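You operate a simulated robot arm through the tools that you are given. There is no shell and no other tool. Be economical: measure what you need, move in short steps, check, and stop when the job is done.

You are at the controls of a simulated robot arm. One attempt, no reset.

Task
Press the large disc home, then lay in the white paper and the black weight.
Fine: tamp the middle and all four bulges flat; put the tamper back; paper on the dough, weight on the paper; leave the other weight and the small discs. Fingers off the dough. Drop and damage nothing, leave nothing switched on.

It is judged by the outcome, as a careful person would: the job done as asked, and still so three seconds after it is handed in. It fails if anything else is knocked over, pushed out of place, dropped, spilled or broken.

Robot
A 7-joint arm with a two-finger parallel gripper, fixed in place. Base frame: the origin is at the foot of the arm, x ahead of it, y to its left, z up; the work surface is at about z = 860. Readings come in mm, rad, newtons and seconds.
With the tool pointing down near the work surface it reaches from about 240 to 680 mm from the base axis. Its first joint turns from -1.152 to 1.152 rad. Payload 2.4 kg.
Tool frame: the origin (TCP) lies between the finger pads and is the grasp point; the fingertips stand 30 mm ahead of it; z points along the fingers, y is the line along which they close. Largest opening 94 mm; finger width 28, thickness 10; the body of the gripper, 50 by 96 mm, starts 55 mm behind the TCP.
Orientation is that of the tool frame in the base frame, as a unit quaternion [x, y, z, w]. With the fingers straight down and closing along the base's y, the tool's x points along the base's -x, its y along +y and its z along -z.

Tools
- The arm moves only by the tool apply_moves. Its argument "deltas" is text: rows parted by semicolons, each of 7 numbers parted by spaces: the shift along the tool's x, y, z in units of 150 mm (1.0 is 150 mm), then the turn, a rotation vector about the tool's x, y, z in units of 180 degrees (1.0 is 180 degrees), then the opening in per cent of the stroke, from 0 (shut) to 100 (fully open). In form: dx dy dz wx wy wz hand; .... A call has 1 to 8 rows; each row is the pose to reach, as a shift and turn from the pose commanded when the call began, along the tool's axes at that moment. A call with a number of a shift or a turn outside -1 to 1 is refused whole. Each row takes 0.2 s and may step no farther than 50 mm and 0.15 rad from the row before; otherwise, or with a gripper value out of range, the whole call is refused. Where a pose cannot be reached the arm comes as near as it can. A force on the tool above 40 N (or 10 N above the force at the start of the call, whichever is more), or a blocked arm, ends the call early, and 0.2 s more pass. The fingers move at their own pace (about 153 mm/s each) and stop on an object; they squeeze with about 20 N. The grip force told is the motor's: it shows also when the fingers shut on nothing. Time passes only in rows, and 0.2 s behind the last, so rows that repeat a pose let the fingers close. The reply holds the time, the measured pose of the TCP, the force on the tool along the base axes, the opening and the grip force, in the units named above and with some noise.
- Cameras (640 x 400 px; columns grow to the right, rows downward): "scene" is fixed at [48, 480.4, 1450.1]; the picture's right is [-0.67, -0.75, 0.00], its down [-0.38, 0.34, -0.86] and it looks along [0.64, -0.58, -0.51] (base axes); focal length 309 px, centre (320, 200). "wrist" rides on the gripper at [-37, 0, -58] in the tool frame; the picture's right is [0.00, -1.00, 0.00], its down [0.97, 0.00, -0.24] and it looks along [0.24, 0.00, 0.97] (tool axes); focal length 218 px, centre (320, 200).
- camera(camera): a new picture of that camera. It takes no simulated time.
- measure_at(camera, pixels): for up to 12 pixels [column, row] of the newest picture of that camera ("zoom" is the newest enlarged one), the place [x, y, z] in the base frame of the surface seen there, good to about 2 mm. It takes no simulated time.
- inspect(camera, box): a new picture of the part [left, top, right, bottom] of that camera's present view, enlarged. It takes no simulated time.
- finish_job(): hands the job in; it is judged then, once.

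Work in short steps. Measure before you move; look again where a grasp or a placing could have gone wrong, and mend it. You have 80 turns and 38 pictures in all, those below and enlarged ones among them. Open the gripper and draw the arm clear of the work before you hand the job in, unless the task says otherwise; then end with one line.

The tools are called after "Emit:" as name(argument=value, ...) on one line, values as JSON. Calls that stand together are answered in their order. apply_moves: Moves the arm, as the interface text tells. Its arguments: {"type":"object","properties":{"deltas":{"type":"string"}},"required":["deltas"]} The other tools are called the same way: camera (camera) takes a picture; measure_at (camera, pixels) gives the place of the surface under pixels of a picture; inspect (camera, box) takes an enlarged picture of a part of a camera's view; finish_job () hands the job in.

At the start:

```text
clock: 0.0
eef_pos: [300.8, -165.3, 1199.3]
orientation: [0.001, 1.0, 0.0, -0.001]
force: [-0.2, -1.4, 0.2]
finger_gap: 93.8
grip_force: 0.1
```

scene: 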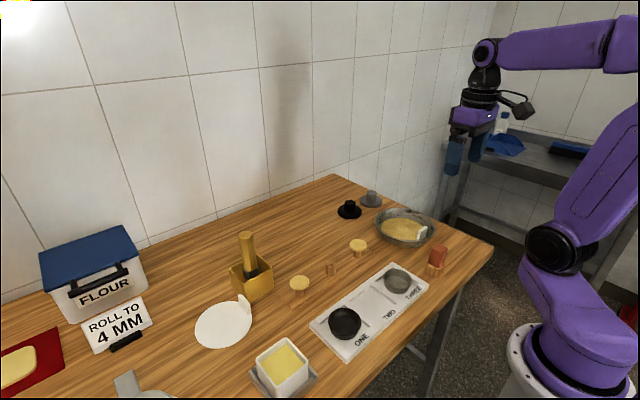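
wrist: 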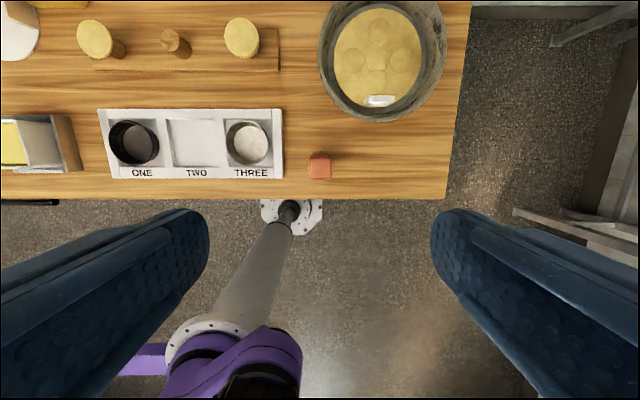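

The scene shows a bowl/tin with dough near (405,228), a wooden tamper in a holder at (247,260), paper at (223,325), and weights at (349,209) and (371,198). I enlarge these areas first.

Emit:
inspect(camera="scene", box=[320, 170, 480, 290])

Emit:
inspect(camera="scene", box=[180, 220, 380, 345])

Emit:
inspect(camera="wrist", box=[300, 0, 480, 120])

```text
3.33 times, centred on (400, 230) of scene
```

zoom: 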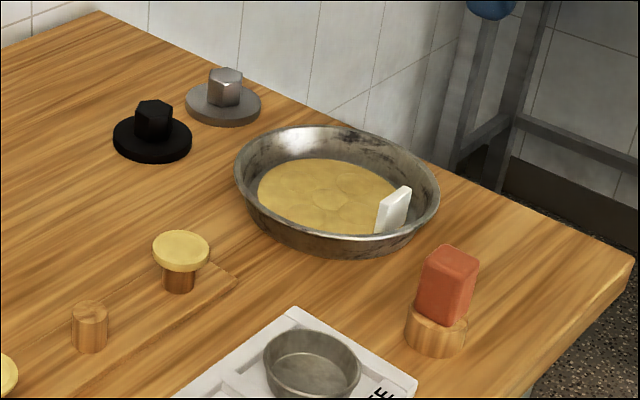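

```text
3.20 times, centred on (280, 282) of scene
```

zoom: 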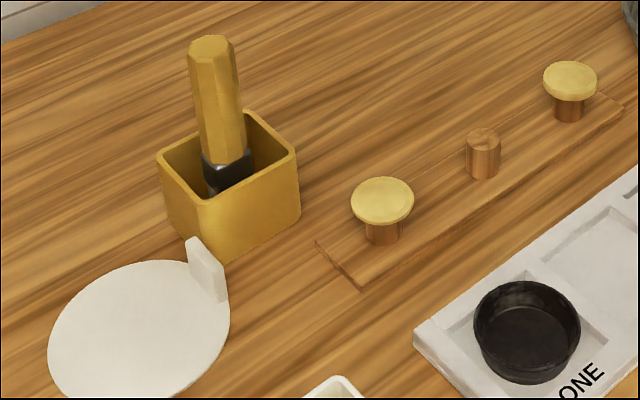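

```text
3.33 times, centred on (390, 60) of wrist
```

zoom: 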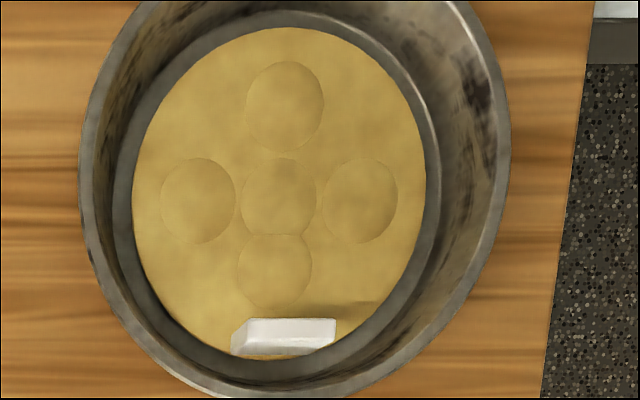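

The dough has five bumps (zoom: middle 279,198; top 284,107; left 198,201; right 360,201; bottom 275,271) and a white tab at (285,335). I measure those, plus the scene items.

Emit:
measure_at(camera="zoom", pixels=[[279, 198], [284, 107], [198, 201], [360, 201], [275, 271], [285, 323], [285, 345], [240, 330], [330, 330], [150, 198], [425, 198], [86, 200]])

Emit:
measure_at(camera="scene", pixels=[[247, 233], [249, 250], [250, 272], [236, 266], [271, 268], [254, 300], [222, 326], [242, 297], [245, 308], [349, 202], [349, 214], [371, 192]])

```text
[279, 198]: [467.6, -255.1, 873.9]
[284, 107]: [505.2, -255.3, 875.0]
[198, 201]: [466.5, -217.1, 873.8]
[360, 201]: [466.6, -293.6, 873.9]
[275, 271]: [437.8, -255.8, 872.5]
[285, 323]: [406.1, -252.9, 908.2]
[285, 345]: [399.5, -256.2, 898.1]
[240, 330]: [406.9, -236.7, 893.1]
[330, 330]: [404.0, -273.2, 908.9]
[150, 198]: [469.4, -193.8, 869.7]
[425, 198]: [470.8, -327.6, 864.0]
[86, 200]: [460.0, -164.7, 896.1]
```

```text
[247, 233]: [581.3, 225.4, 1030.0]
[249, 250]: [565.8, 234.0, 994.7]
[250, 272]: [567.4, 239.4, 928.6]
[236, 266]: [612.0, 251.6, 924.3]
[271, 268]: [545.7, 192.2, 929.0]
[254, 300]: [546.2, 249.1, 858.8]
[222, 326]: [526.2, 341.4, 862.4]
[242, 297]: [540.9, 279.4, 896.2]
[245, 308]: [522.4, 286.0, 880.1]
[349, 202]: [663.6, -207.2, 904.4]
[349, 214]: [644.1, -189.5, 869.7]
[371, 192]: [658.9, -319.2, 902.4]
```

The tamper handle tops out at z≈1030 near (578,225), and the bump tops are at about z 874 against 870 for the dough. I fly high towards the tamper to view it from above.

Emit:
apply_moves(deltas="-0.14 0.22 0 0 0 0 100; -0.28 0.44 0 0 0 0 100; -0.42 0.66 0 0 0 0 100; -0.56 0.88 0 0 0 0 100")

Emit:
apply_moves(deltas="-0.14 0.22 0 0 0 0 100; -0.28 0.44 0 0 0 0 100; -0.42 0.66 0 0 0 0 100; -0.56 0.88 0 0 0 0 100")

Emit:
apply_moves(deltas="-0.14 0.22 0 0 0 0 100; -0.28 0.44 0 0 0 0 100; -0.42 0.66 0 0 0 0 100; -0.56 0.83 0 0 0 0 100")

Emit:
camera(camera="wrist")

```text
clock: 1.0
eef_pos: [385.9, -31.5, 1200.3]
orientation: [0.001, 1.0, 0.0, 0.0]
force: [0.1, -0.9, 0.9]
finger_gap: 93.9
grip_force: 0.0
```

```text
clock: 2.0
eef_pos: [468.7, 99.2, 1200.2]
orientation: [0.001, 1.0, 0.0, 0.0]
force: [-0.6, 0.0, -0.9]
finger_gap: 93.8
grip_force: 0.0
```

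```text
clock: 3.0
eef_pos: [554.4, 221.6, 1201.5]
orientation: [0.001, 1.0, 0.0, 0.001]
force: [0.9, -0.2, -0.1]
finger_gap: 93.7
grip_force: 0.1
```

```text
32 pictures are left
```

wrist: 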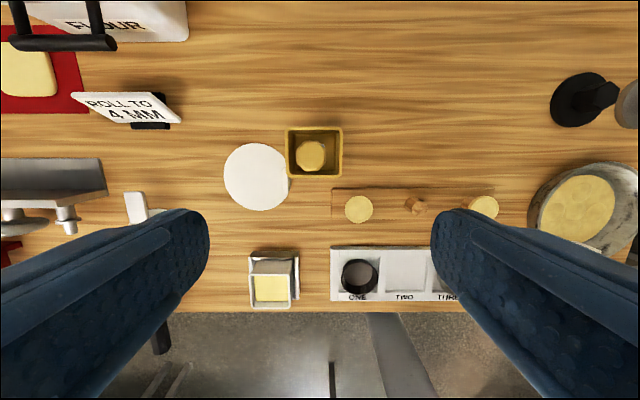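

The holder is at (314,152) and the handle at (312,155). I zoom in and measure.

Emit:
inspect(camera="wrist", box=[220, 110, 380, 210])

Emit:
measure_at(camera="zoom", pixels=[[368, 180], [340, 180], [395, 180], [368, 155], [368, 205], [270, 160], [485, 160], [376, 75], [376, 265], [140, 260], [30, 260], [270, 275]])

Emit:
measure_at(camera="wrist", pixels=[[572, 85], [605, 95], [555, 100], [600, 80], [575, 125], [630, 100]])

```text
4.00 times, centred on (300, 160) of wrist
```

zoom: 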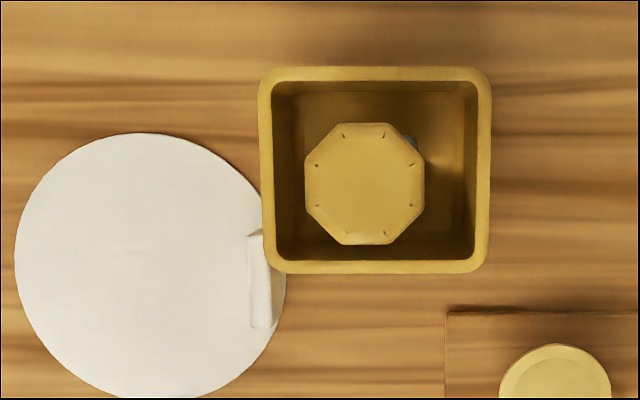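

```text
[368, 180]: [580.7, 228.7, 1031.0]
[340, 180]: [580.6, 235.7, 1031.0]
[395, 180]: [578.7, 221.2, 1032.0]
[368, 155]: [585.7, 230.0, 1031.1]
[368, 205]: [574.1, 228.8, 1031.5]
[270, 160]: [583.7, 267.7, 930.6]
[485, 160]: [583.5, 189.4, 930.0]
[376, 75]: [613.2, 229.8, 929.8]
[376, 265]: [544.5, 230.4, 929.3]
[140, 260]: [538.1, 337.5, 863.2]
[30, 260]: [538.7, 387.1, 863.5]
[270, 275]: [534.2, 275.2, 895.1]
```

```text
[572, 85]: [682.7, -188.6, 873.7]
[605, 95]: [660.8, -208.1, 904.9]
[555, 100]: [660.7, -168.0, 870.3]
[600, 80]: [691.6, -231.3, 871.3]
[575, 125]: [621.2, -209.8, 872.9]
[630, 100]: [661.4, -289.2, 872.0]
```

The octagonal handle is centred at (580,229) with its top at z 1031 and flats facing y, and the holder rim is at 930. I line up over it and come down part way.

Emit:
apply_moves(deltas="-0.09 0.025 0.2 0 0 0 100; -0.171 0.049 0.45 0 0 0 100; -0.171 0.049 0.7 0 0 0 100; -0.171 0.049 0.7 0 0 0 100")

Emit:
inspect(camera="wrist", box=[160, 100, 480, 300])

```text
clock: 4.0
eef_pos: [581.5, 229.3, 1095.1]
orientation: [0.0, 1.0, -0.001, 0.0]
force: [0.0, -0.5, 0.9]
finger_gap: 94.0
grip_force: 0.0
```

```text
2.00 times, centred on (320, 200) of wrist
```

zoom: 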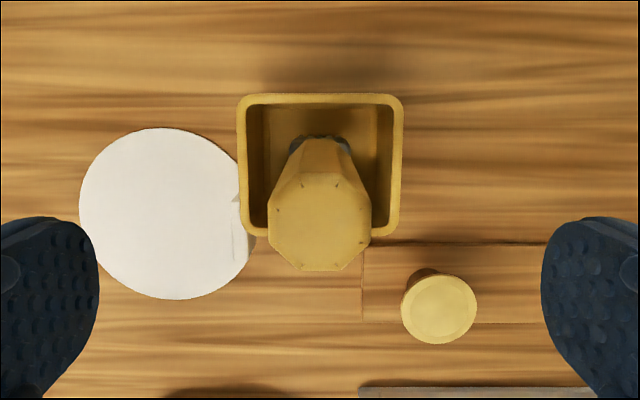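

The handle lies midway between the fingers (zoom 319,225). I descend to TCP z≈1003 and close.

Emit:
apply_moves(deltas="0 0 0.25 0 0 0 100; 0.004 0 0.45 0 0 0 100; 0.008 0 0.613 0 0 0 100; 0.008 0 0.613 0 0 0 100; 0.008 0 0.613 0 0 0 0; 0.008 0 0.613 0 0 0 0; 0.008 0 0.613 0 0 0 0")

```text
clock: 5.6
eef_pos: [577.0, 229.5, 1005.3]
orientation: [0.0, 1.0, 0.001, 0.0]
force: [-0.6, 0.9, -0.4]
finger_gap: 30.7
grip_force: 19.3
```

The handle is gripped (gap 30.7, 19 N). I lift it straight up out of the holder.

Emit:
apply_moves(deltas="0 0 -0.2 0 0 0 0; 0 0 -0.45 0 0 0 0; 0 0 -0.7 0 0 0 0; 0 0 -0.9 0 0 0 0; 0 0 -0.9 0 0 0 0")

Emit:
inspect(camera="scene", box=[160, 140, 360, 265])

```text
clock: 6.8
eef_pos: [577.2, 229.4, 1138.3]
orientation: [0.0, 1.0, 0.0, 0.0]
force: [0.2, -0.7, -1.3]
finger_gap: 31.1
grip_force: 20.0
```

```text
3.20 times, centred on (260, 202) of scene
```

zoom: 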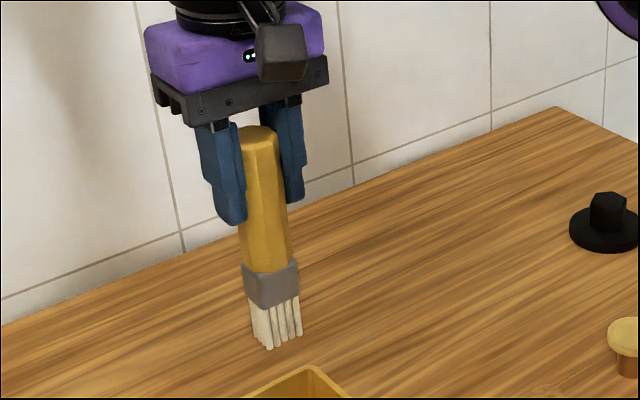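

What I lifted is a brush (bristles at zoom 275,325), not the tamper. I lower it back into its holder exactly where it stood.

Emit:
apply_moves(deltas="0 0 0.25 0 0 0 0; 0 0 0.5 0 0 0 0; 0 0 0.7 0 0 0 0; 0 0 0.82 0 0 0 0; 0 0 0.89 0 0 0 0; 0 0 0.897 0 0 0 0; 0 0 0.897 0 0 0 0")

Emit:
inspect(camera="scene", box=[400, 215, 480, 290])

```text
clock: 8.4
eef_pos: [578.0, 229.7, 1004.7]
orientation: [-0.001, 1.0, 0.001, 0.0]
force: [0.9, 1.0, 1.0]
finger_gap: 31.0
grip_force: 19.8
```

```text
5.33 times, centred on (440, 252) of scene
```

zoom: 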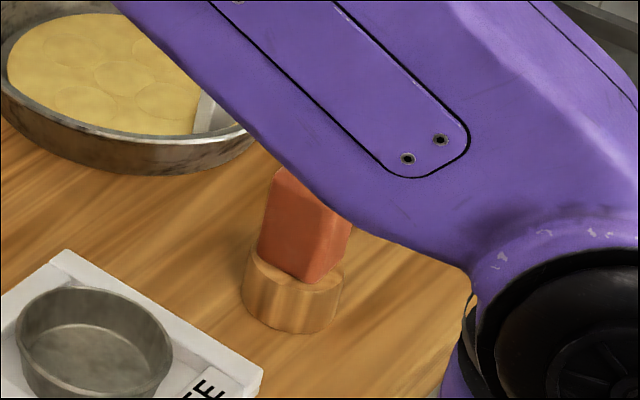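

The brush is back at its original height (1004.7 vs 1005.3). I open and rise clear.

Emit:
apply_moves(deltas="0 0 0 0 0 0 50; 0 0 0 0 0 0 100; 0 0 0 0 0 0 100; 0 0 -0.25 0 0 0 100; 0 0 -0.55 0 0 0 100; 0 0 -0.85 0 0 0 100")

Emit:
camera(camera="scene")

```text
clock: 9.8
eef_pos: [577.9, 232.4, 1133.4]
orientation: [0.0, 1.0, 0.0, 0.0]
force: [-0.6, 0.2, 0.3]
finger_gap: 94.1
grip_force: 0.0
```

```text
27 pictures are left
```

scene: 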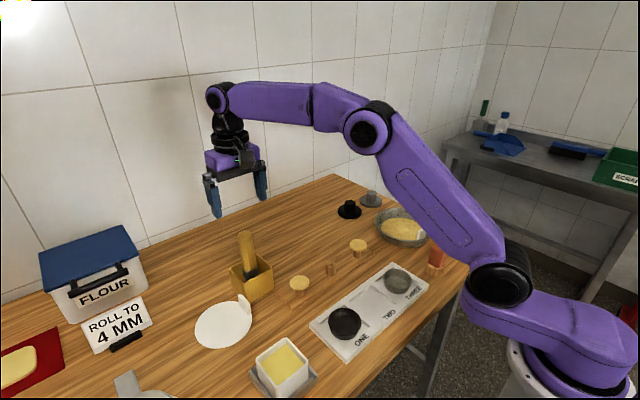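

The brush stands in its box again, possibly leaning slightly more. I check it with an enlargement and also look from the wrist.

Emit:
inspect(camera="scene", box=[180, 220, 380, 345])

Emit:
measure_at(camera="zoom", pixels=[[212, 42], [218, 80], [225, 140], [482, 136], [482, 160], [383, 195], [570, 75], [206, 270], [130, 330]])

```text
3.20 times, centred on (280, 282) of scene
```

zoom: 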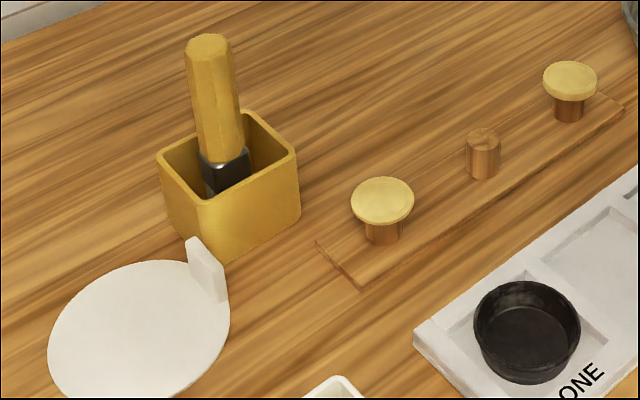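

```text
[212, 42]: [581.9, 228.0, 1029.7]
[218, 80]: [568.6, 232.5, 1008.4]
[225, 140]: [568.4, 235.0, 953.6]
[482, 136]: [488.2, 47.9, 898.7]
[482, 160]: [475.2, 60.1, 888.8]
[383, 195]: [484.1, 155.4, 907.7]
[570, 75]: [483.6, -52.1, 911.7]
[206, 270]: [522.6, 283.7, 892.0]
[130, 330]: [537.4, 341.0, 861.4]
```

The brush is as it was. The likely tamper is the red-handled block on a wooden foot near (437,260); I fly over there to look at it.

Emit:
apply_moves(deltas="0.15 -0.22 0 0 0 0 100; 0.3 -0.44 0 0 0 0 100; 0.45 -0.66 0 0 0 0 100; 0.6 -0.88 0 0 0 0 100")

Emit:
apply_moves(deltas="0.15 -0.22 0 0 0 0 100; 0.3 -0.44 0 0 0 0 100; 0.45 -0.66 0 0 0 0 100; 0.6 -0.88 0 0 0 0 100")

Emit:
apply_moves(deltas="0.15 -0.22 0 0 0 0 100; 0.3 -0.44 0 0 0 0 100; 0.45 -0.66 0 0 0 0 100; 0.6 -0.88 0 0 0 0 100")

Emit:
camera(camera="wrist")

Emit:
inspect(camera="scene", box=[400, 215, 480, 290])

```text
clock: 10.8
eef_pos: [488.2, 98.4, 1132.1]
orientation: [0.0, 1.0, 0.0, 0.0]
force: [0.6, -0.7, 0.4]
finger_gap: 93.8
grip_force: 0.1
```

```text
clock: 11.8
eef_pos: [399.1, -31.9, 1133.4]
orientation: [0.0, 1.0, -0.001, 0.0]
force: [-0.2, -0.6, -0.1]
finger_gap: 94.0
grip_force: 0.1
```

```text
clock: 12.8
eef_pos: [307.8, -166.1, 1129.6]
orientation: [0.0, 1.0, 0.0, 0.0]
force: [0.4, -0.9, 0.0]
finger_gap: 93.9
grip_force: 0.1
```

```text
25 pictures are left
```

wrist: 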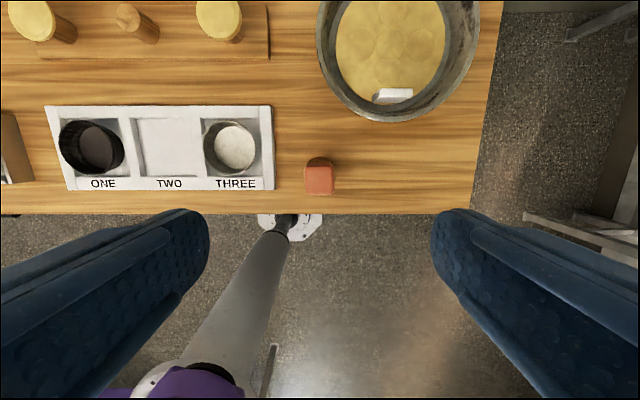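

```text
5.33 times, centred on (440, 252) of scene
```

zoom: 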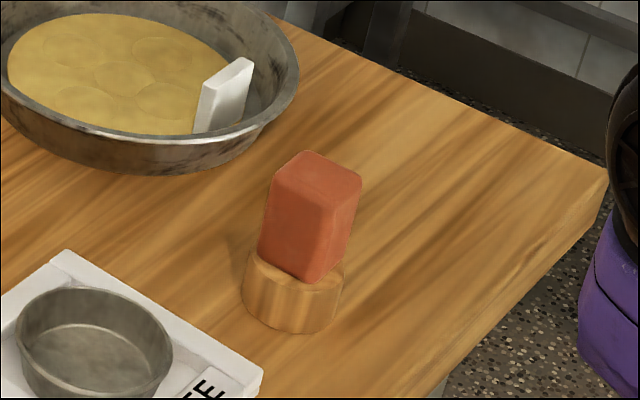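

This is clearly the tamper: a round wooden foot with a red square grip. I measure its faces and top.

Emit:
measure_at(camera="zoom", pixels=[[315, 180], [285, 165], [345, 180], [285, 230], [330, 235], [300, 275], [280, 295], [320, 300], [255, 270], [300, 320], [340, 275]])

Emit:
measure_at(camera="wrist", pixels=[[308, 170], [332, 170], [320, 169], [320, 192], [309, 190], [331, 190], [320, 159], [320, 180]])

```text
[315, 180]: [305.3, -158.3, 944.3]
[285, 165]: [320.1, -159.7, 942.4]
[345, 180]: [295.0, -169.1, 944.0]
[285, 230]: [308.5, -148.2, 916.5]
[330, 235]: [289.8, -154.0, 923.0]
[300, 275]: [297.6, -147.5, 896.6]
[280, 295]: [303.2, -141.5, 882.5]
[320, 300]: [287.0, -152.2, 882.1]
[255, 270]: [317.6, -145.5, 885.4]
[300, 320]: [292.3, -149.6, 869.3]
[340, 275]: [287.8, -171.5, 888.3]
```

```text
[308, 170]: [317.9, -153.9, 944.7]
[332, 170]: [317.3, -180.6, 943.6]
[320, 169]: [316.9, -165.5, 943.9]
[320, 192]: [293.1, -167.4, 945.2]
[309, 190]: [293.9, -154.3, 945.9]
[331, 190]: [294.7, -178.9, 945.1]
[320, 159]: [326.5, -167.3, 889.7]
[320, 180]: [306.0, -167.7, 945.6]
```

The grip is centred at (306,-167), about 26 mm square with its top at z 945, on a foot of 890 down to 860. I descend to TCP z 934 (tips about 904) and close.

Emit:
apply_moves(deltas="0.006 -0.005 0.25 0 0 0 100; 0.012 -0.005 0.5 0 0 0 100; 0.012 -0.005 0.75 0 0 0 100; 0.012 -0.005 0.9 0 0 0 100; 0.012 -0.005 0.9 0 0 0 100")

Emit:
camera(camera="wrist")

```text
clock: 14.0
eef_pos: [306.9, -165.7, 992.6]
orientation: [0.0, 1.0, 0.001, 0.0]
force: [-0.2, 0.1, 0.4]
finger_gap: 94.1
grip_force: 0.1
```

```text
23 pictures are left
```

wrist: 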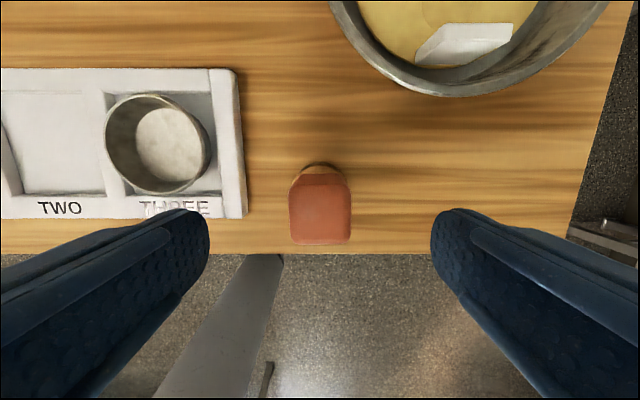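

The grip is centred between the fingers at (320,210). I descend 58 mm and close.

Emit:
apply_moves(deltas="0 0 0.2 0 0 0 100; 0 0 0.39 0 0 0 100; 0 0 0.39 0 0 0 100; 0 0 0.39 0 0 0 30; 0 0 0.39 0 0 0 0; 0 0 0.39 0 0 0 0; 0 0 0.39 0 0 0 0")

```text
clock: 15.6
eef_pos: [305.9, -166.6, 936.9]
orientation: [0.001, 1.0, 0.0, 0.0]
force: [0.6, -0.6, 0.0]
finger_gap: 38.4
grip_force: 19.7
```

The gap is 38.4, wider than the ~30 expected, so I look before lifting.

Emit:
inspect(camera="scene", box=[400, 200, 480, 275])

Emit:
camera(camera="wrist")

```text
5.33 times, centred on (440, 238) of scene
```

zoom: 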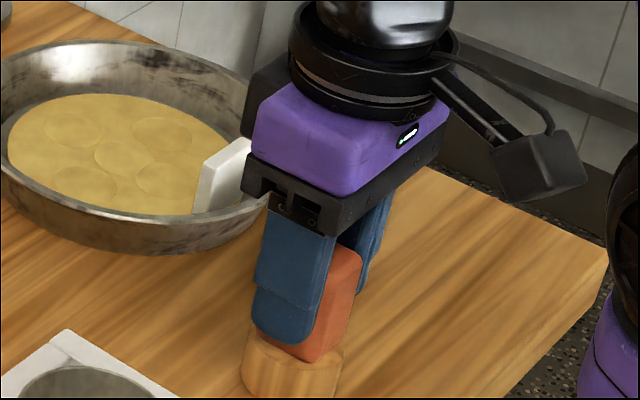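

```text
21 pictures are left
```

wrist: 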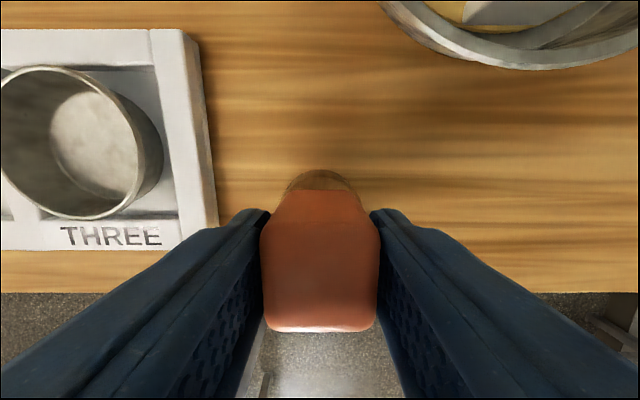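

The fingers hold the grip squarely and sit above the wooden foot. I lift it 85 mm and verify it comes up whole.

Emit:
apply_moves(deltas="0 0 -0.1 0 0 0 0; 0 0 -0.3 0 0 0 0; 0 0 -0.57 0 0 0 0; 0 0 -0.57 0 0 0 0")

Emit:
inspect(camera="scene", box=[350, 150, 510, 270])

Emit:
measure_at(camera="zoom", pixels=[[228, 189], [238, 205], [210, 180], [260, 177], [230, 166], [189, 201], [160, 193], [175, 215], [200, 215], [340, 205], [335, 225], [325, 250]])

```text
clock: 16.6
eef_pos: [305.1, -166.0, 1022.2]
orientation: [-0.001, 1.0, 0.0, 0.0]
force: [0.2, -0.1, -2.1]
finger_gap: 38.3
grip_force: 20.3
```

```text
3.33 times, centred on (430, 210) of scene
```

zoom: 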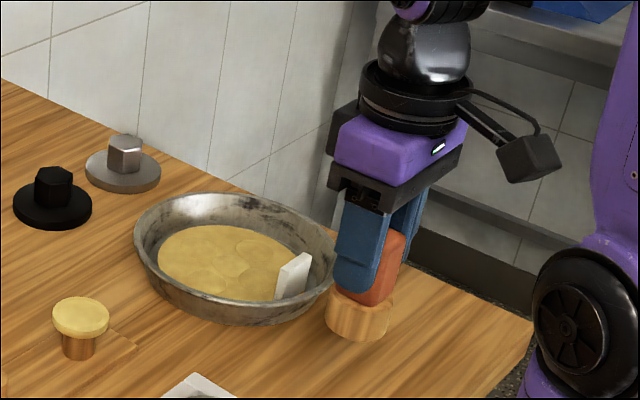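

```text
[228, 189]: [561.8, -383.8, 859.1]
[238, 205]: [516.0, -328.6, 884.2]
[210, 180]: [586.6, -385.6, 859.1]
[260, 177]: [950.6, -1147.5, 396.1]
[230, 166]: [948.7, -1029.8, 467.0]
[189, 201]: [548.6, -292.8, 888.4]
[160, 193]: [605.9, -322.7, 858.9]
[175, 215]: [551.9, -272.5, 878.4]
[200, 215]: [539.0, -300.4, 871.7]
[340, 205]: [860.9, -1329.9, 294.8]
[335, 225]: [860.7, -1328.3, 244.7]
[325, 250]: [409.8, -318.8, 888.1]
```

The tamper came up whole. I carry it at this height towards the pan, stopping short at about (405,-255) for a close wrist view of the bumps.

Emit:
apply_moves(deltas="-0.2 -0.18 0 0 0 0 0; -0.42 -0.38 0 0 0 0 0; -0.667 -0.593 0 0 0 0 0; -0.667 -0.593 0 0 0 0 0")

Emit:
camera(camera="wrist")

```text
clock: 17.6
eef_pos: [405.5, -254.4, 1022.6]
orientation: [-0.001, 1.0, -0.001, 0.0]
force: [0.4, -0.6, -2.7]
finger_gap: 38.4
grip_force: 19.9
```

```text
19 pictures are left
```

wrist: 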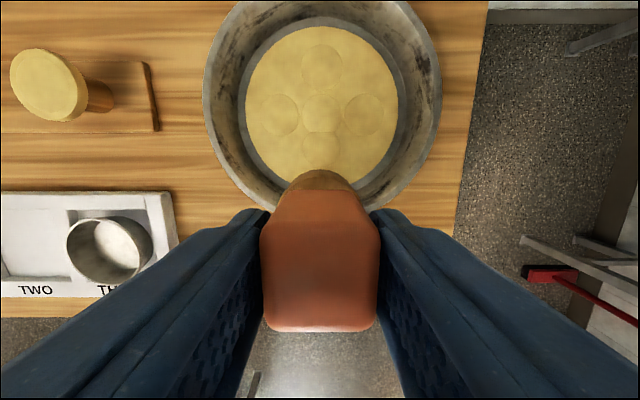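

Bumps appear at (321,114), (322,68), (279,115), (364,116), (321,152). I measure them and the disc edges.

Emit:
measure_at(camera="wrist", pixels=[[321, 114], [322, 68], [279, 115], [364, 116], [321, 152], [321, 93], [300, 145], [343, 145], [249, 115], [395, 115], [321, 30], [290, 160]])

Emit:
inspect(camera="wrist", box=[230, 10, 410, 190])

```text
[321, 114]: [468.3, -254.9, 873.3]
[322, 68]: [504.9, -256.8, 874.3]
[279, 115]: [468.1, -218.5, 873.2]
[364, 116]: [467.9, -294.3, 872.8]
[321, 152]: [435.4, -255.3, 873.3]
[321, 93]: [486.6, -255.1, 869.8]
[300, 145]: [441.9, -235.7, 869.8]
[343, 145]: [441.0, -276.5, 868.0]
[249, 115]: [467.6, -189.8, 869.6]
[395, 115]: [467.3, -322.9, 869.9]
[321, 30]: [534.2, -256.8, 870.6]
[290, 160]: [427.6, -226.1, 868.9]
```

```text
2.22 times, centred on (320, 100) of wrist
```

zoom: 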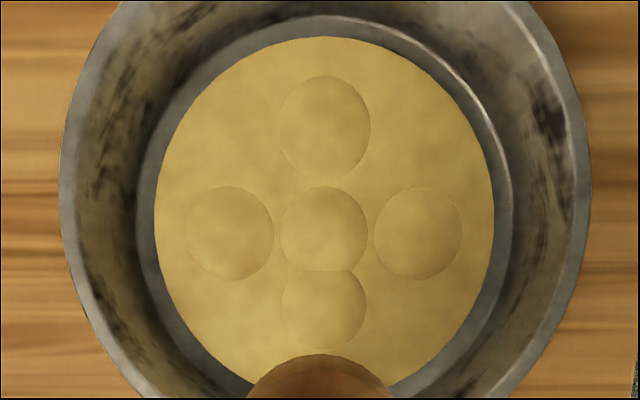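

The dough rests at z≈869.8, bumps at ≈873.5; the lower bump is centred near (438,-255). I move over the middle and lower the foot to about 881.

Emit:
apply_moves(deltas="-0.2 0 0 0 0 0 0; -0.417 -0.004 0 0 0 0 0; -0.417 -0.004 0.2 0 0 0 0; -0.417 -0.004 0.4 0 0 0 0; -0.417 -0.004 0.43 0 0 0 0; -0.417 -0.004 0.43 0 0 0 0")

Emit:
inspect(camera="scene", box=[340, 170, 470, 260])

```text
clock: 19.0
eef_pos: [467.1, -256.5, 957.3]
orientation: [0.001, 1.0, -0.001, -0.001]
force: [0.6, -0.4, -2.2]
finger_gap: 38.5
grip_force: 20.1
```

```text
4.44 times, centred on (405, 215) of scene
```

zoom: 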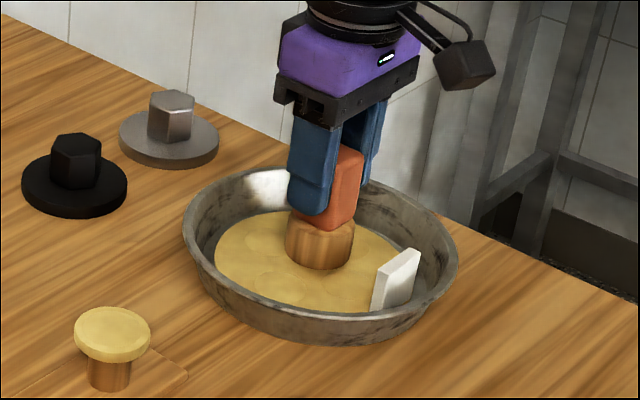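

The foot hovers over the middle bump. I press down gently in small steps, watching the force.

Emit:
apply_moves(deltas="0 0 0.03 0 0 0 0; 0 0 0.045 0 0 0 0; 0 0 0.055 0 0 0 0; 0 0 0.065 0 0 0 0; 0 0 0.072 0 0 0 0; 0 0 0.072 0 0 0 0")

```text
clock: 20.4
eef_pos: [467.7, -255.7, 947.6]
orientation: [0.0, 1.0, 0.0, -0.001]
force: [0.0, 0.3, -2.0]
finger_gap: 38.2
grip_force: 20.0
```

No force yet at z 947.6. I go a little deeper.

Emit:
apply_moves(deltas="0 0 0.007 0 0 0 0; 0 0 0.014 0 0 0 0; 0 0 0.02 0 0 0 0; 0 0 0.02 0 0 0 0")

```text
clock: 21.4
eef_pos: [468.9, -255.9, 944.9]
orientation: [0.0, 1.0, -0.001, 0.0]
force: [-0.5, 1.0, 14.7]
finger_gap: 38.1
grip_force: 19.9
```

Contact gave about 17 N at z 945. I rise 20 mm, move over the far bump (505,-256), and look at what the press did.

Emit:
apply_moves(deltas="0 0 -0.07 0 0 0 0; 0 0 -0.14 0 0 0 0; -0.12 0 -0.14 0 0 0 0; -0.245 0 -0.14 0 0 0 0; -0.245 0 -0.14 0 0 0 0")

Emit:
inspect(camera="scene", box=[365, 195, 445, 250])

```text
clock: 22.6
eef_pos: [506.2, -254.9, 966.0]
orientation: [-0.001, 1.0, 0.0, 0.0]
force: [-0.4, -0.7, -1.9]
finger_gap: 38.5
grip_force: 19.9
```

```text
7.27 times, centred on (405, 222) of scene
```

zoom: 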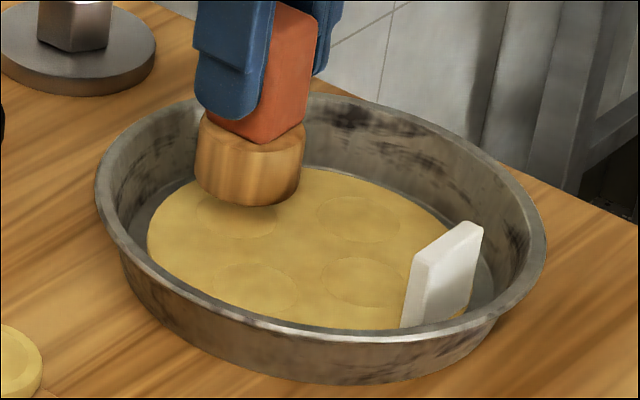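

The middle bump is gone; four remain. I press the far one down to the same depth.

Emit:
apply_moves(deltas="0 -0.005 0.06 0 0 0 0; 0 -0.005 0.1 0 0 0 0; 0 -0.005 0.12 0 0 0 0; 0 -0.005 0.13 0 0 0 0; 0 -0.005 0.14 0 0 0 0; 0 -0.005 0.14 0 0 0 0")

```text
clock: 24.0
eef_pos: [505.3, -256.0, 945.2]
orientation: [0.0, 1.0, 0.0, 0.0]
force: [0.1, 0.2, 3.7]
finger_gap: 38.1
grip_force: 20.1
```

Only about 6 N here; I press roughly 1 mm more, matching the first press.

Emit:
apply_moves(deltas="0 0 0.004 0 0 0 0; 0 0 0.008 0 0 0 0; 0 0 0.008 0 0 0 0")

```text
clock: 24.8
eef_pos: [505.8, -253.7, 943.8]
orientation: [0.0, 1.0, -0.001, 0.001]
force: [1.6, 0.6, 14.0]
finger_gap: 38.5
grip_force: 20.0
```

Now 16 N, same as before. I rise, shift to the left bump (467.5,-218), and press to the same depth.

Emit:
apply_moves(deltas="0 0 -0.1 0 0 0 0; 0.125 0.12 -0.1 0 0 0 0; 0.253 0.245 -0.1 0 0 0 0; 0.253 0.245 -0.05 0 0 0 0; 0.253 0.245 -0.02 0 0 0 0; 0.253 0.245 -0.008 0 0 0 0; 0.253 0.245 0 0 0 0 0; 0.253 0.245 0 0 0 0 0")

```text
clock: 26.6
eef_pos: [466.3, -218.7, 943.5]
orientation: [0.0, 1.0, -0.001, 0.003]
force: [-0.4, 2.4, 13.5]
finger_gap: 38.3
grip_force: 19.9
```

Left one pressed with about 15 N. Next the near bump at (438,-255).

Emit:
apply_moves(deltas="0 0 -0.1 0 0 0 0; 0.09 -0.12 -0.1 0 0 0 0; 0.187 -0.248 -0.1 0 0 0 0; 0.187 -0.248 -0.05 0 0 0 0; 0.187 -0.248 -0.02 0 0 0 0; 0.187 -0.248 -0.008 0 0 0 0; 0.187 -0.248 0 0 0 0 0; 0.187 -0.248 0 0 0 0 0")

```text
clock: 28.4
eef_pos: [440.7, -255.9, 943.4]
orientation: [0.0, 1.0, 0.0, 0.001]
force: [-1.4, 0.9, 14.0]
finger_gap: 38.4
grip_force: 20.3
```

Near one done, 16 N. Now the right bump at (467.5,-294).

Emit:
apply_moves(deltas="0 0 -0.1 0 0 0 0; -0.09 -0.12 -0.1 0 0 0 0; -0.19 -0.256 -0.1 0 0 0 0; -0.19 -0.256 -0.05 0 0 0 0; -0.19 -0.256 -0.02 0 0 0 0; -0.19 -0.256 -0.008 0 0 0 0; -0.19 -0.256 0 0 0 0 0; -0.19 -0.256 0 0 0 0 0")

```text
clock: 30.2
eef_pos: [467.1, -295.4, 944.2]
orientation: [0.0, 1.0, 0.0, 0.001]
force: [-0.5, 0.4, 5.1]
finger_gap: 38.5
grip_force: 19.4
```

Only about 7 N here; I press 1 mm more.

Emit:
apply_moves(deltas="0 0 0.004 0 0 0 0; 0 0 0.008 0 0 0 0; 0 0 0.008 0 0 0 0")

```text
clock: 31.0
eef_pos: [468.8, -294.3, 941.6]
orientation: [0.0, 1.0, -0.001, 0.001]
force: [-0.9, 0.3, 13.9]
finger_gap: 38.5
grip_force: 20.1
```

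All five pressed. I rise to z≈1022 and back off to (405,-254) to view the dough.

Emit:
apply_moves(deltas="0 0 -0.15 0 0 0 0; 0 0 -0.35 0 0 0 0; 0 0 -0.53 0 0 0 0; 0.2 0.13 -0.53 0 0 0 0; 0.42 0.267 -0.53 0 0 0 0; 0.42 0.267 -0.53 0 0 0 0")

Emit:
inspect(camera="wrist", box=[230, 10, 410, 190])

Emit:
measure_at(camera="zoom", pixels=[[324, 128], [324, 233], [230, 233], [418, 233], [322, 300], [270, 180], [375, 180], [270, 290], [375, 290]])

```text
clock: 32.4
eef_pos: [403.5, -253.5, 1021.9]
orientation: [0.001, 1.0, 0.0, 0.0]
force: [1.0, 0.2, -2.6]
finger_gap: 38.3
grip_force: 20.1
```

```text
2.22 times, centred on (320, 100) of wrist
```

zoom: 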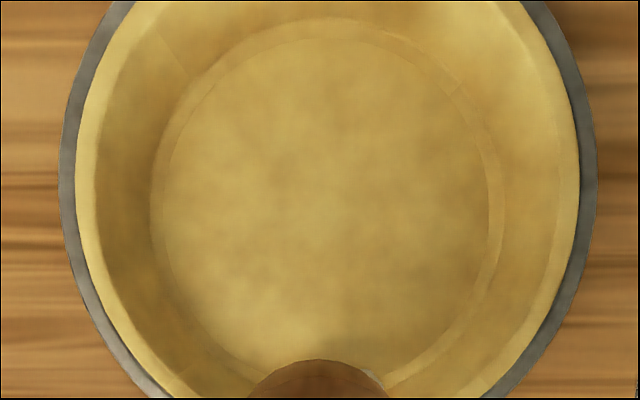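

```text
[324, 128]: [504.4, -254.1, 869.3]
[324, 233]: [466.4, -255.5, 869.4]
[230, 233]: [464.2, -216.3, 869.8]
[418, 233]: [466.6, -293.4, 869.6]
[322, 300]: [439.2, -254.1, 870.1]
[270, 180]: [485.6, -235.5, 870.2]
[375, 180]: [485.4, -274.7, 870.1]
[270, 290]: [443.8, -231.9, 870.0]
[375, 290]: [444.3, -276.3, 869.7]
```

The dough is flat and has risen into a shell, so the disc is home (all points ≈869.7). I carry the tamper back to its place at (306,-167), then lower.

Emit:
apply_moves(deltas="0.2 0.18 0 0 0 0 0; 0.42 0.38 0 0 0 0 0; 0.651 0.579 0 0 0 0 0; 0.651 0.579 0 0 0 0 0; 0.651 0.579 0.25 0 0 0 0; 0.651 0.579 0.45 0 0 0 0; 0.651 0.579 0.53 0 0 0 0; 0.651 0.579 0.53 0 0 0 0")

```text
clock: 34.2
eef_pos: [308.5, -167.0, 941.6]
orientation: [0.0, 1.0, 0.001, -0.001]
force: [-0.7, -0.3, -2.4]
finger_gap: 38.0
grip_force: 19.8
```

The tamper is about 5–8 mm above the table. I lower in fine steps, watching for contact.

Emit:
apply_moves(deltas="0.01 0 0.013 0 0 0 0; 0.01 0 0.023 0 0 0 0; 0.01 0 0.032 0 0 0 0; 0.01 0 0.032 0 0 0 0")

```text
clock: 35.2
eef_pos: [306.3, -167.8, 936.4]
orientation: [0.0, 1.0, 0.0, 0.0]
force: [-0.1, 1.1, -1.7]
finger_gap: 38.3
grip_force: 19.7
```

Emit:
apply_moves(deltas="0 0 0.006 0 0 0 0; 0 0 0.012 0 0 0 0; 0 0 0.018 0 0 0 0; 0 0 0.018 0 0 0 0")

```text
clock: 36.2
eef_pos: [304.8, -168.7, 934.6]
orientation: [0.001, 1.0, 0.0, -0.001]
force: [-0.3, -0.4, -2.1]
finger_gap: 38.3
grip_force: 19.8
```

Still hanging (force -2.1 is the tamper's weight) at z 934.6; I continue down in sub-millimetre steps.

Emit:
apply_moves(deltas="0 0 0.006 0 0 0 0; 0 0 0.012 0 0 0 0; 0 0 0.012 0 0 0 0")

```text
clock: 37.0
eef_pos: [304.2, -167.9, 933.8]
orientation: [0.0, 1.0, 0.0, 0.0]
force: [-2.4, 2.4, 9.3]
finger_gap: 38.5
grip_force: 19.0
```

The foot has touched the table (9 N). I release and rise straight up.

Emit:
apply_moves(deltas="0 0 -0.004 0 0 0 0; 0 0 -0.004 0 0 0 60; 0 0 -0.004 0 0 0 100; 0 0 -0.004 0 0 0 100; 0 0 -0.25 0 0 0 100; 0 0 -0.55 0 0 0 100; 0 0 -0.85 0 0 0 100")

Emit:
camera(camera="scene")

```text
clock: 38.6
eef_pos: [304.4, -168.3, 1062.3]
orientation: [0.0, 1.0, 0.0, 0.001]
force: [0.2, 0.1, 0.5]
finger_gap: 93.8
grip_force: 0.0
```

```text
14 pictures are left
```

scene: 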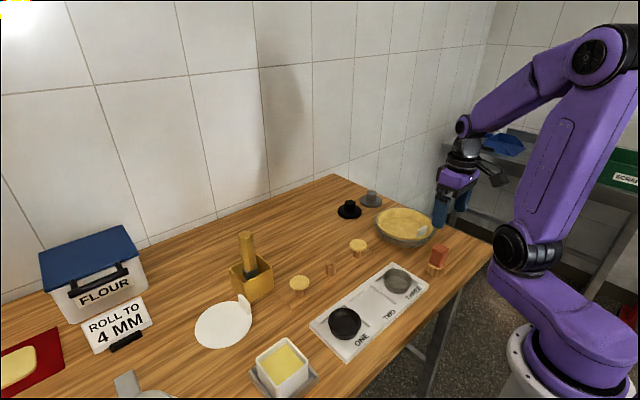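

The tamper stands where it was. Next is the paper; its tab is near (530,280), top z≈896, close to the brush holder. I fly up to hover there (three legs).

Emit:
apply_moves(deltas="-0.12 0.24 -0.05 0 0 0 100; -0.24 0.49 -0.1 0 0 0 100; -0.36 0.74 -0.15 0 0 0 100; -0.48 0.98 -0.2 0 0 0 100")

Emit:
apply_moves(deltas="-0.12 0.24 0 0 0 0 100; -0.24 0.49 0 0 0 0 100; -0.36 0.74 0 0 0 0 100; -0.48 0.98 0 0 0 0 100")

Emit:
apply_moves(deltas="-0.12 0.24 0 0 0 0 100; -0.24 0.49 0 0 0 0 100; -0.36 0.74 0 0 0 0 100; -0.47 1.0 0 0 0 0 100; -0.47 1.0 0 0 0 0 40; -0.47 1.0 0 0 0 0 30")

Emit:
inspect(camera="wrist", box=[160, 80, 400, 230])

```text
clock: 39.6
eef_pos: [378.0, -20.8, 1088.0]
orientation: [0.0, 1.0, 0.0, 0.0]
force: [0.1, 0.3, -0.6]
finger_gap: 94.0
grip_force: 0.0
```

```text
clock: 40.6
eef_pos: [449.7, 128.3, 1087.4]
orientation: [0.001, 1.0, 0.0, 0.0]
force: [-0.2, -0.5, 0.2]
finger_gap: 94.0
grip_force: 0.1
```

```text
clock: 42.0
eef_pos: [520.7, 275.9, 1089.3]
orientation: [0.001, 1.0, 0.001, 0.0]
force: [0.2, -0.4, 0.5]
finger_gap: 28.4
grip_force: 0.1
```

```text
2.67 times, centred on (280, 155) of wrist
```

zoom: 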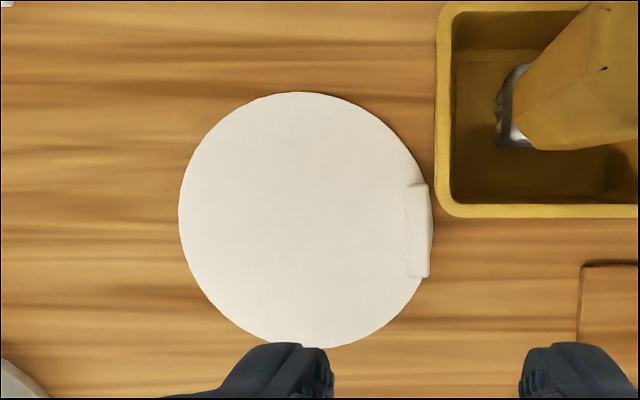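

The tab runs from (418,185) to (420,275) in the zoom, lying along x, clear of the holder's corner at (440,215). I measure it.

Emit:
measure_at(camera="zoom", pixels=[[422, 188], [422, 230], [422, 270], [410, 230], [428, 230], [410, 270], [306, 220], [181, 220], [306, 95], [306, 345], [437, 160], [480, 212]])

```text
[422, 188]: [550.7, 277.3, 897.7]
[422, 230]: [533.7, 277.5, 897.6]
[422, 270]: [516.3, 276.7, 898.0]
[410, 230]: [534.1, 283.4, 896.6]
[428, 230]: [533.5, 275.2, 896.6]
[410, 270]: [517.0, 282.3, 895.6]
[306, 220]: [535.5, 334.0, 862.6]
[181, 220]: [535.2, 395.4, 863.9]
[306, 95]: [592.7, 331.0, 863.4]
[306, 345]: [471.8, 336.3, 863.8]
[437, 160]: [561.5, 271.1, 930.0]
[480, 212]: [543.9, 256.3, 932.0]
```

The tab spans x 515–552, y≈277, top 897.5; the holder face is at x≈541. I grip its near half at x≈522 so the finger clears the holder; descending part way first.

Emit:
apply_moves(deltas="-0.009 0.007 0.25 0 0 0 30; -0.009 0.007 0.5 0 0 0 30; -0.009 0.007 0.75 0 0 0 30; -0.009 0.007 0.9 0 0 0 30; -0.009 0.007 0.9 0 0 0 30")

Emit:
camera(camera="wrist")

```text
clock: 43.2
eef_pos: [523.7, 275.6, 955.8]
orientation: [0.0, 1.0, 0.0, 0.0]
force: [0.0, 0.3, -0.3]
finger_gap: 28.3
grip_force: 0.1
```

```text
12 pictures are left
```

wrist: 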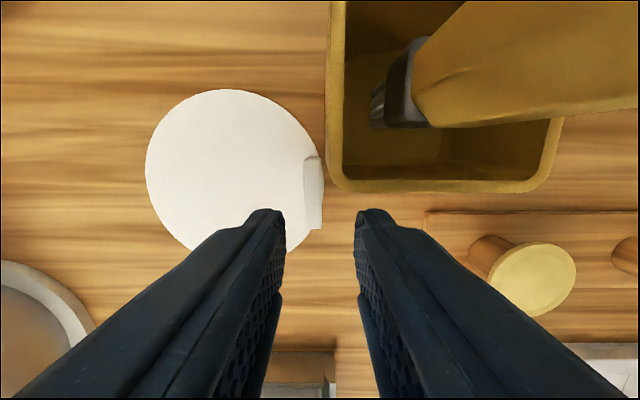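

The right finger clears the holder's face (row 210 vs 190, about 8 mm) and the tab lies between the fingers. I descend to z≈917 and close.

Emit:
apply_moves(deltas="0.006 0.01 0.12 0 0 0 30; 0.006 0.01 0.257 0 0 0 30; 0.006 0.01 0.257 0 0 0 30; 0.006 0.01 0.257 0 0 0 15; 0.006 0.01 0.257 0 0 0 0; 0.006 0.01 0.257 0 0 0 0; 0.006 0.01 0.257 0 0 0 0")

```text
clock: 44.8
eef_pos: [522.3, 277.3, 916.2]
orientation: [0.0, 1.0, 0.001, 0.0]
force: [-0.7, 0.5, 0.4]
finger_gap: 8.8
grip_force: 20.0
```

The tab is held (gap 8.8, 20 N). I lift straight up and check.

Emit:
apply_moves(deltas="0 0 -0.1 0 0 0 0; 0 0 -0.3 0 0 0 0; 0 0 -0.6 0 0 0 0; 0 0 -0.9 0 0 0 0; 0 0 -0.9 0 0 0 0")

Emit:
camera(camera="scene")

```text
clock: 46.0
eef_pos: [518.5, 282.3, 1052.2]
orientation: [0.001, 1.0, -0.001, 0.0]
force: [-0.2, -0.4, -0.6]
finger_gap: 8.7
grip_force: 19.9
```

```text
11 pictures are left
```

scene: 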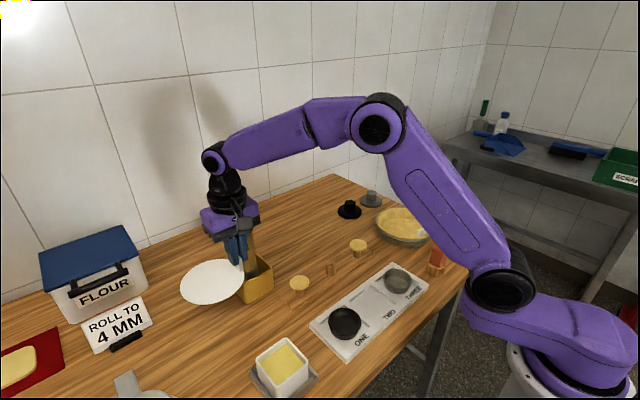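

The paper is up and level. The brush (top 1031) lies in its path, so I rise to z≈1150 before sweeping toward the pan.

Emit:
apply_moves(deltas="0 0 -0.3 0 0 0 0; 0 0 -0.65 0 0 0 0; 0.03 -0.25 -0.65 0 0 0 0; 0.06 -0.5 -0.65 0 0 0 0; 0.08 -0.75 -0.65 0 0 0 0; 0.1 -1.0 -0.65 0 0 0 0")

Emit:
apply_moves(deltas="0.03 -0.25 0 0 0 0 0; 0.06 -0.5 0 0 0 0 0; 0.08 -0.75 0 0 0 0 0; 0.1 -1.0 0 0 0 0 0")

Emit:
apply_moves(deltas="0.03 -0.25 0 0 0 0 0; 0.06 -0.5 0 0 0 0 0; 0.08 -0.75 0 0 0 0 0; 0.1 -1.0 0 0 0 0 0")

Emit:
apply_moves(deltas="0.03 -0.25 0 0 0 0 0; 0.06 -0.5 0 0 0 0 0; 0.08 -0.7 0 0 0 0 0; 0.1 -0.93 0 0 0 0 0; 0.1 -0.93 0 0 0 0 0; 0.1 -0.93 0 0 0 0 0")

Emit:
camera(camera="wrist")

```text
refused: row 2 steps farther than a row can; nothing moved
```

```text
clock: 47.0
eef_pos: [506.2, 127.6, 1049.9]
orientation: [-0.001, 1.0, 0.0, 0.001]
force: [-0.5, 0.3, -0.5]
finger_gap: 8.7
grip_force: 20.0
```

```text
clock: 48.0
eef_pos: [491.2, -21.4, 1049.6]
orientation: [0.001, 1.0, -0.001, 0.0]
force: [-0.4, 0.5, -0.1]
finger_gap: 8.7
grip_force: 20.3
```

```text
clock: 49.4
eef_pos: [477.4, -160.7, 1051.2]
orientation: [0.0, 1.0, 0.0, 0.001]
force: [-0.8, 0.7, 0.4]
finger_gap: 8.5
grip_force: 20.0
```

```text
10 pictures are left
```

wrist: 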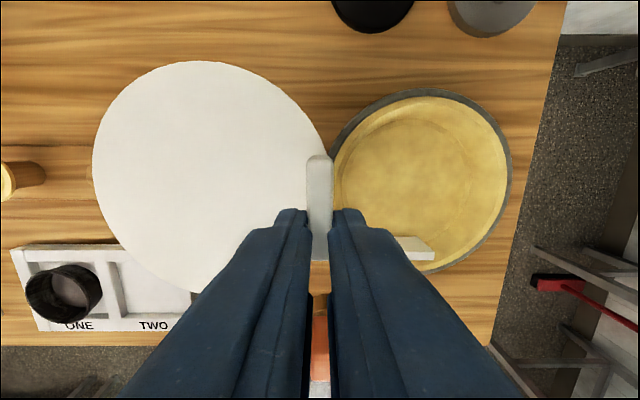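

The rise was refused for a too-long step and the later legs ran at z 1050, so the paper may have brushed against the handle. I check the scene at once.

Emit:
camera(camera="scene")

Emit:
measure_at(camera="wrist", pixels=[[100, 180], [212, 180], [300, 130], [212, 66], [140, 260], [212, 285], [320, 165], [320, 200], [425, 165], [340, 165], [500, 165], [420, 245]])

Emit:
measure_at(camera="scene", pixels=[[246, 236], [248, 250], [236, 266], [271, 268]])

```text
9 pictures are left
```

scene: 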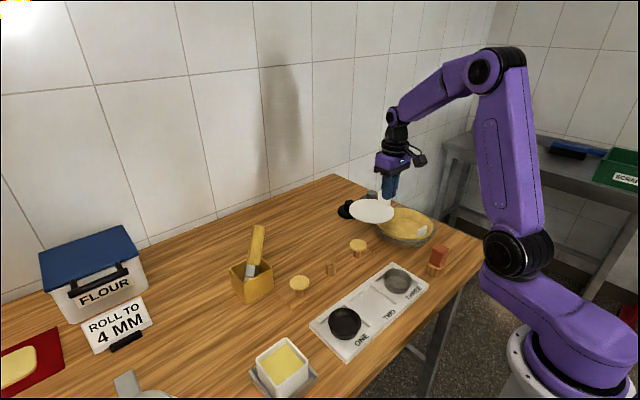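

```text
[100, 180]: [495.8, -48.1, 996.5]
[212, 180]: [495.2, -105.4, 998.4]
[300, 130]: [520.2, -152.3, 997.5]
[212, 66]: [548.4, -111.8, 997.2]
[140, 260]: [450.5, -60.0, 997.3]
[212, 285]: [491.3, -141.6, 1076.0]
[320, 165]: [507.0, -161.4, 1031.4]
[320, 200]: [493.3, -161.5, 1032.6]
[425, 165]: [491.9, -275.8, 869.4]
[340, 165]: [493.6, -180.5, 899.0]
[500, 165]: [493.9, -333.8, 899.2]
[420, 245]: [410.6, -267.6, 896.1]
```

```text
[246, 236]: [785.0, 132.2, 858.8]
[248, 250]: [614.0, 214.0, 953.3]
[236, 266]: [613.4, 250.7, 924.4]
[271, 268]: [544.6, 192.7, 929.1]
```

The brush handle was tipped to lean in its holder (still inside); I will set it upright after the paper is down. The paper itself is held level at z 997, centre offset (+12,+55) from the TCP. I look closely at the pan's tab to plan the placing.

Emit:
inspect(camera="wrist", box=[320, 80, 520, 280])

Emit:
measure_at(camera="zoom", pixels=[[330, 315], [330, 320], [345, 325], [320, 305], [320, 298], [375, 330], [375, 315], [250, 180], [330, 180], [330, 60], [115, 180], [545, 180]])

```text
2.00 times, centred on (420, 180) of wrist
```

zoom: 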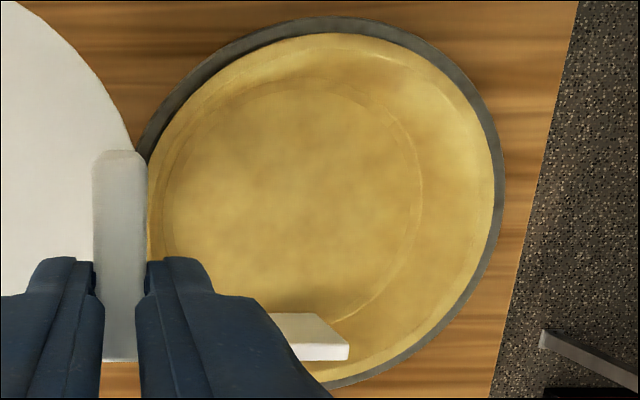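

```text
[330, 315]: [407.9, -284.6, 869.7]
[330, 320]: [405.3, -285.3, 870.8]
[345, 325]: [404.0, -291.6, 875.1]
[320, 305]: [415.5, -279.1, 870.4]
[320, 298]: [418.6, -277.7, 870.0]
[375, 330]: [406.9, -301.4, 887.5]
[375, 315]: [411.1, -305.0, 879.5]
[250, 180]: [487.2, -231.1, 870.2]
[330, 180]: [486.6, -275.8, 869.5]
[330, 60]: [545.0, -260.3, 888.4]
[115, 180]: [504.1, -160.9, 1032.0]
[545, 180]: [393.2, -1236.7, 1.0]
```

The pan tab's inner face is at x≈410, so the paper's centre should go to about (473,-255). I move over the pan, lower to z≈990, and measure the paper's edges.

Emit:
apply_moves(deltas="0.026 -0.25 0 0 0 0 0; 0.052 -0.5 0 0 0 0 0; 0.08 -0.75 0 0 0 0 0; 0.106 -1.0 0 0 0 0 0; 0.106 -1.0 0.2 0 0 0 0; 0.106 -1.0 0.4 0 0 0 0; 0.106 -1.0 0.4 0 0 0 0")

Emit:
camera(camera="wrist")

```text
clock: 51.0
eef_pos: [458.8, -308.8, 991.7]
orientation: [0.0, 1.0, 0.0, 0.0]
force: [-0.1, -0.2, -0.4]
finger_gap: 8.8
grip_force: 20.0
```

```text
7 pictures are left
```

wrist: 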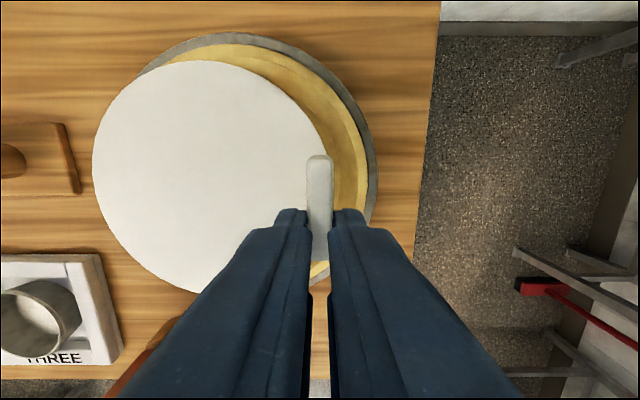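

Emit:
measure_at(camera="wrist", pixels=[[95, 175], [210, 64], [180, 288], [130, 100], [120, 250], [300, 115], [210, 180], [320, 160], [250, 75], [340, 110], [370, 190], [265, 42]])

```text
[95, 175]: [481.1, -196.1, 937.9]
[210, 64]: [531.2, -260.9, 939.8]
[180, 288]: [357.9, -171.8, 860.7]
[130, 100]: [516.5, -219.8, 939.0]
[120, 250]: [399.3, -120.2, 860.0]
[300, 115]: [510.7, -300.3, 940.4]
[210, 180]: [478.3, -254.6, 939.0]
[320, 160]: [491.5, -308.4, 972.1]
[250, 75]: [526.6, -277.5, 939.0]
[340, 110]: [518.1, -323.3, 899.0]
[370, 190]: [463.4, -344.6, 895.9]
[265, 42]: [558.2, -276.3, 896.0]
```

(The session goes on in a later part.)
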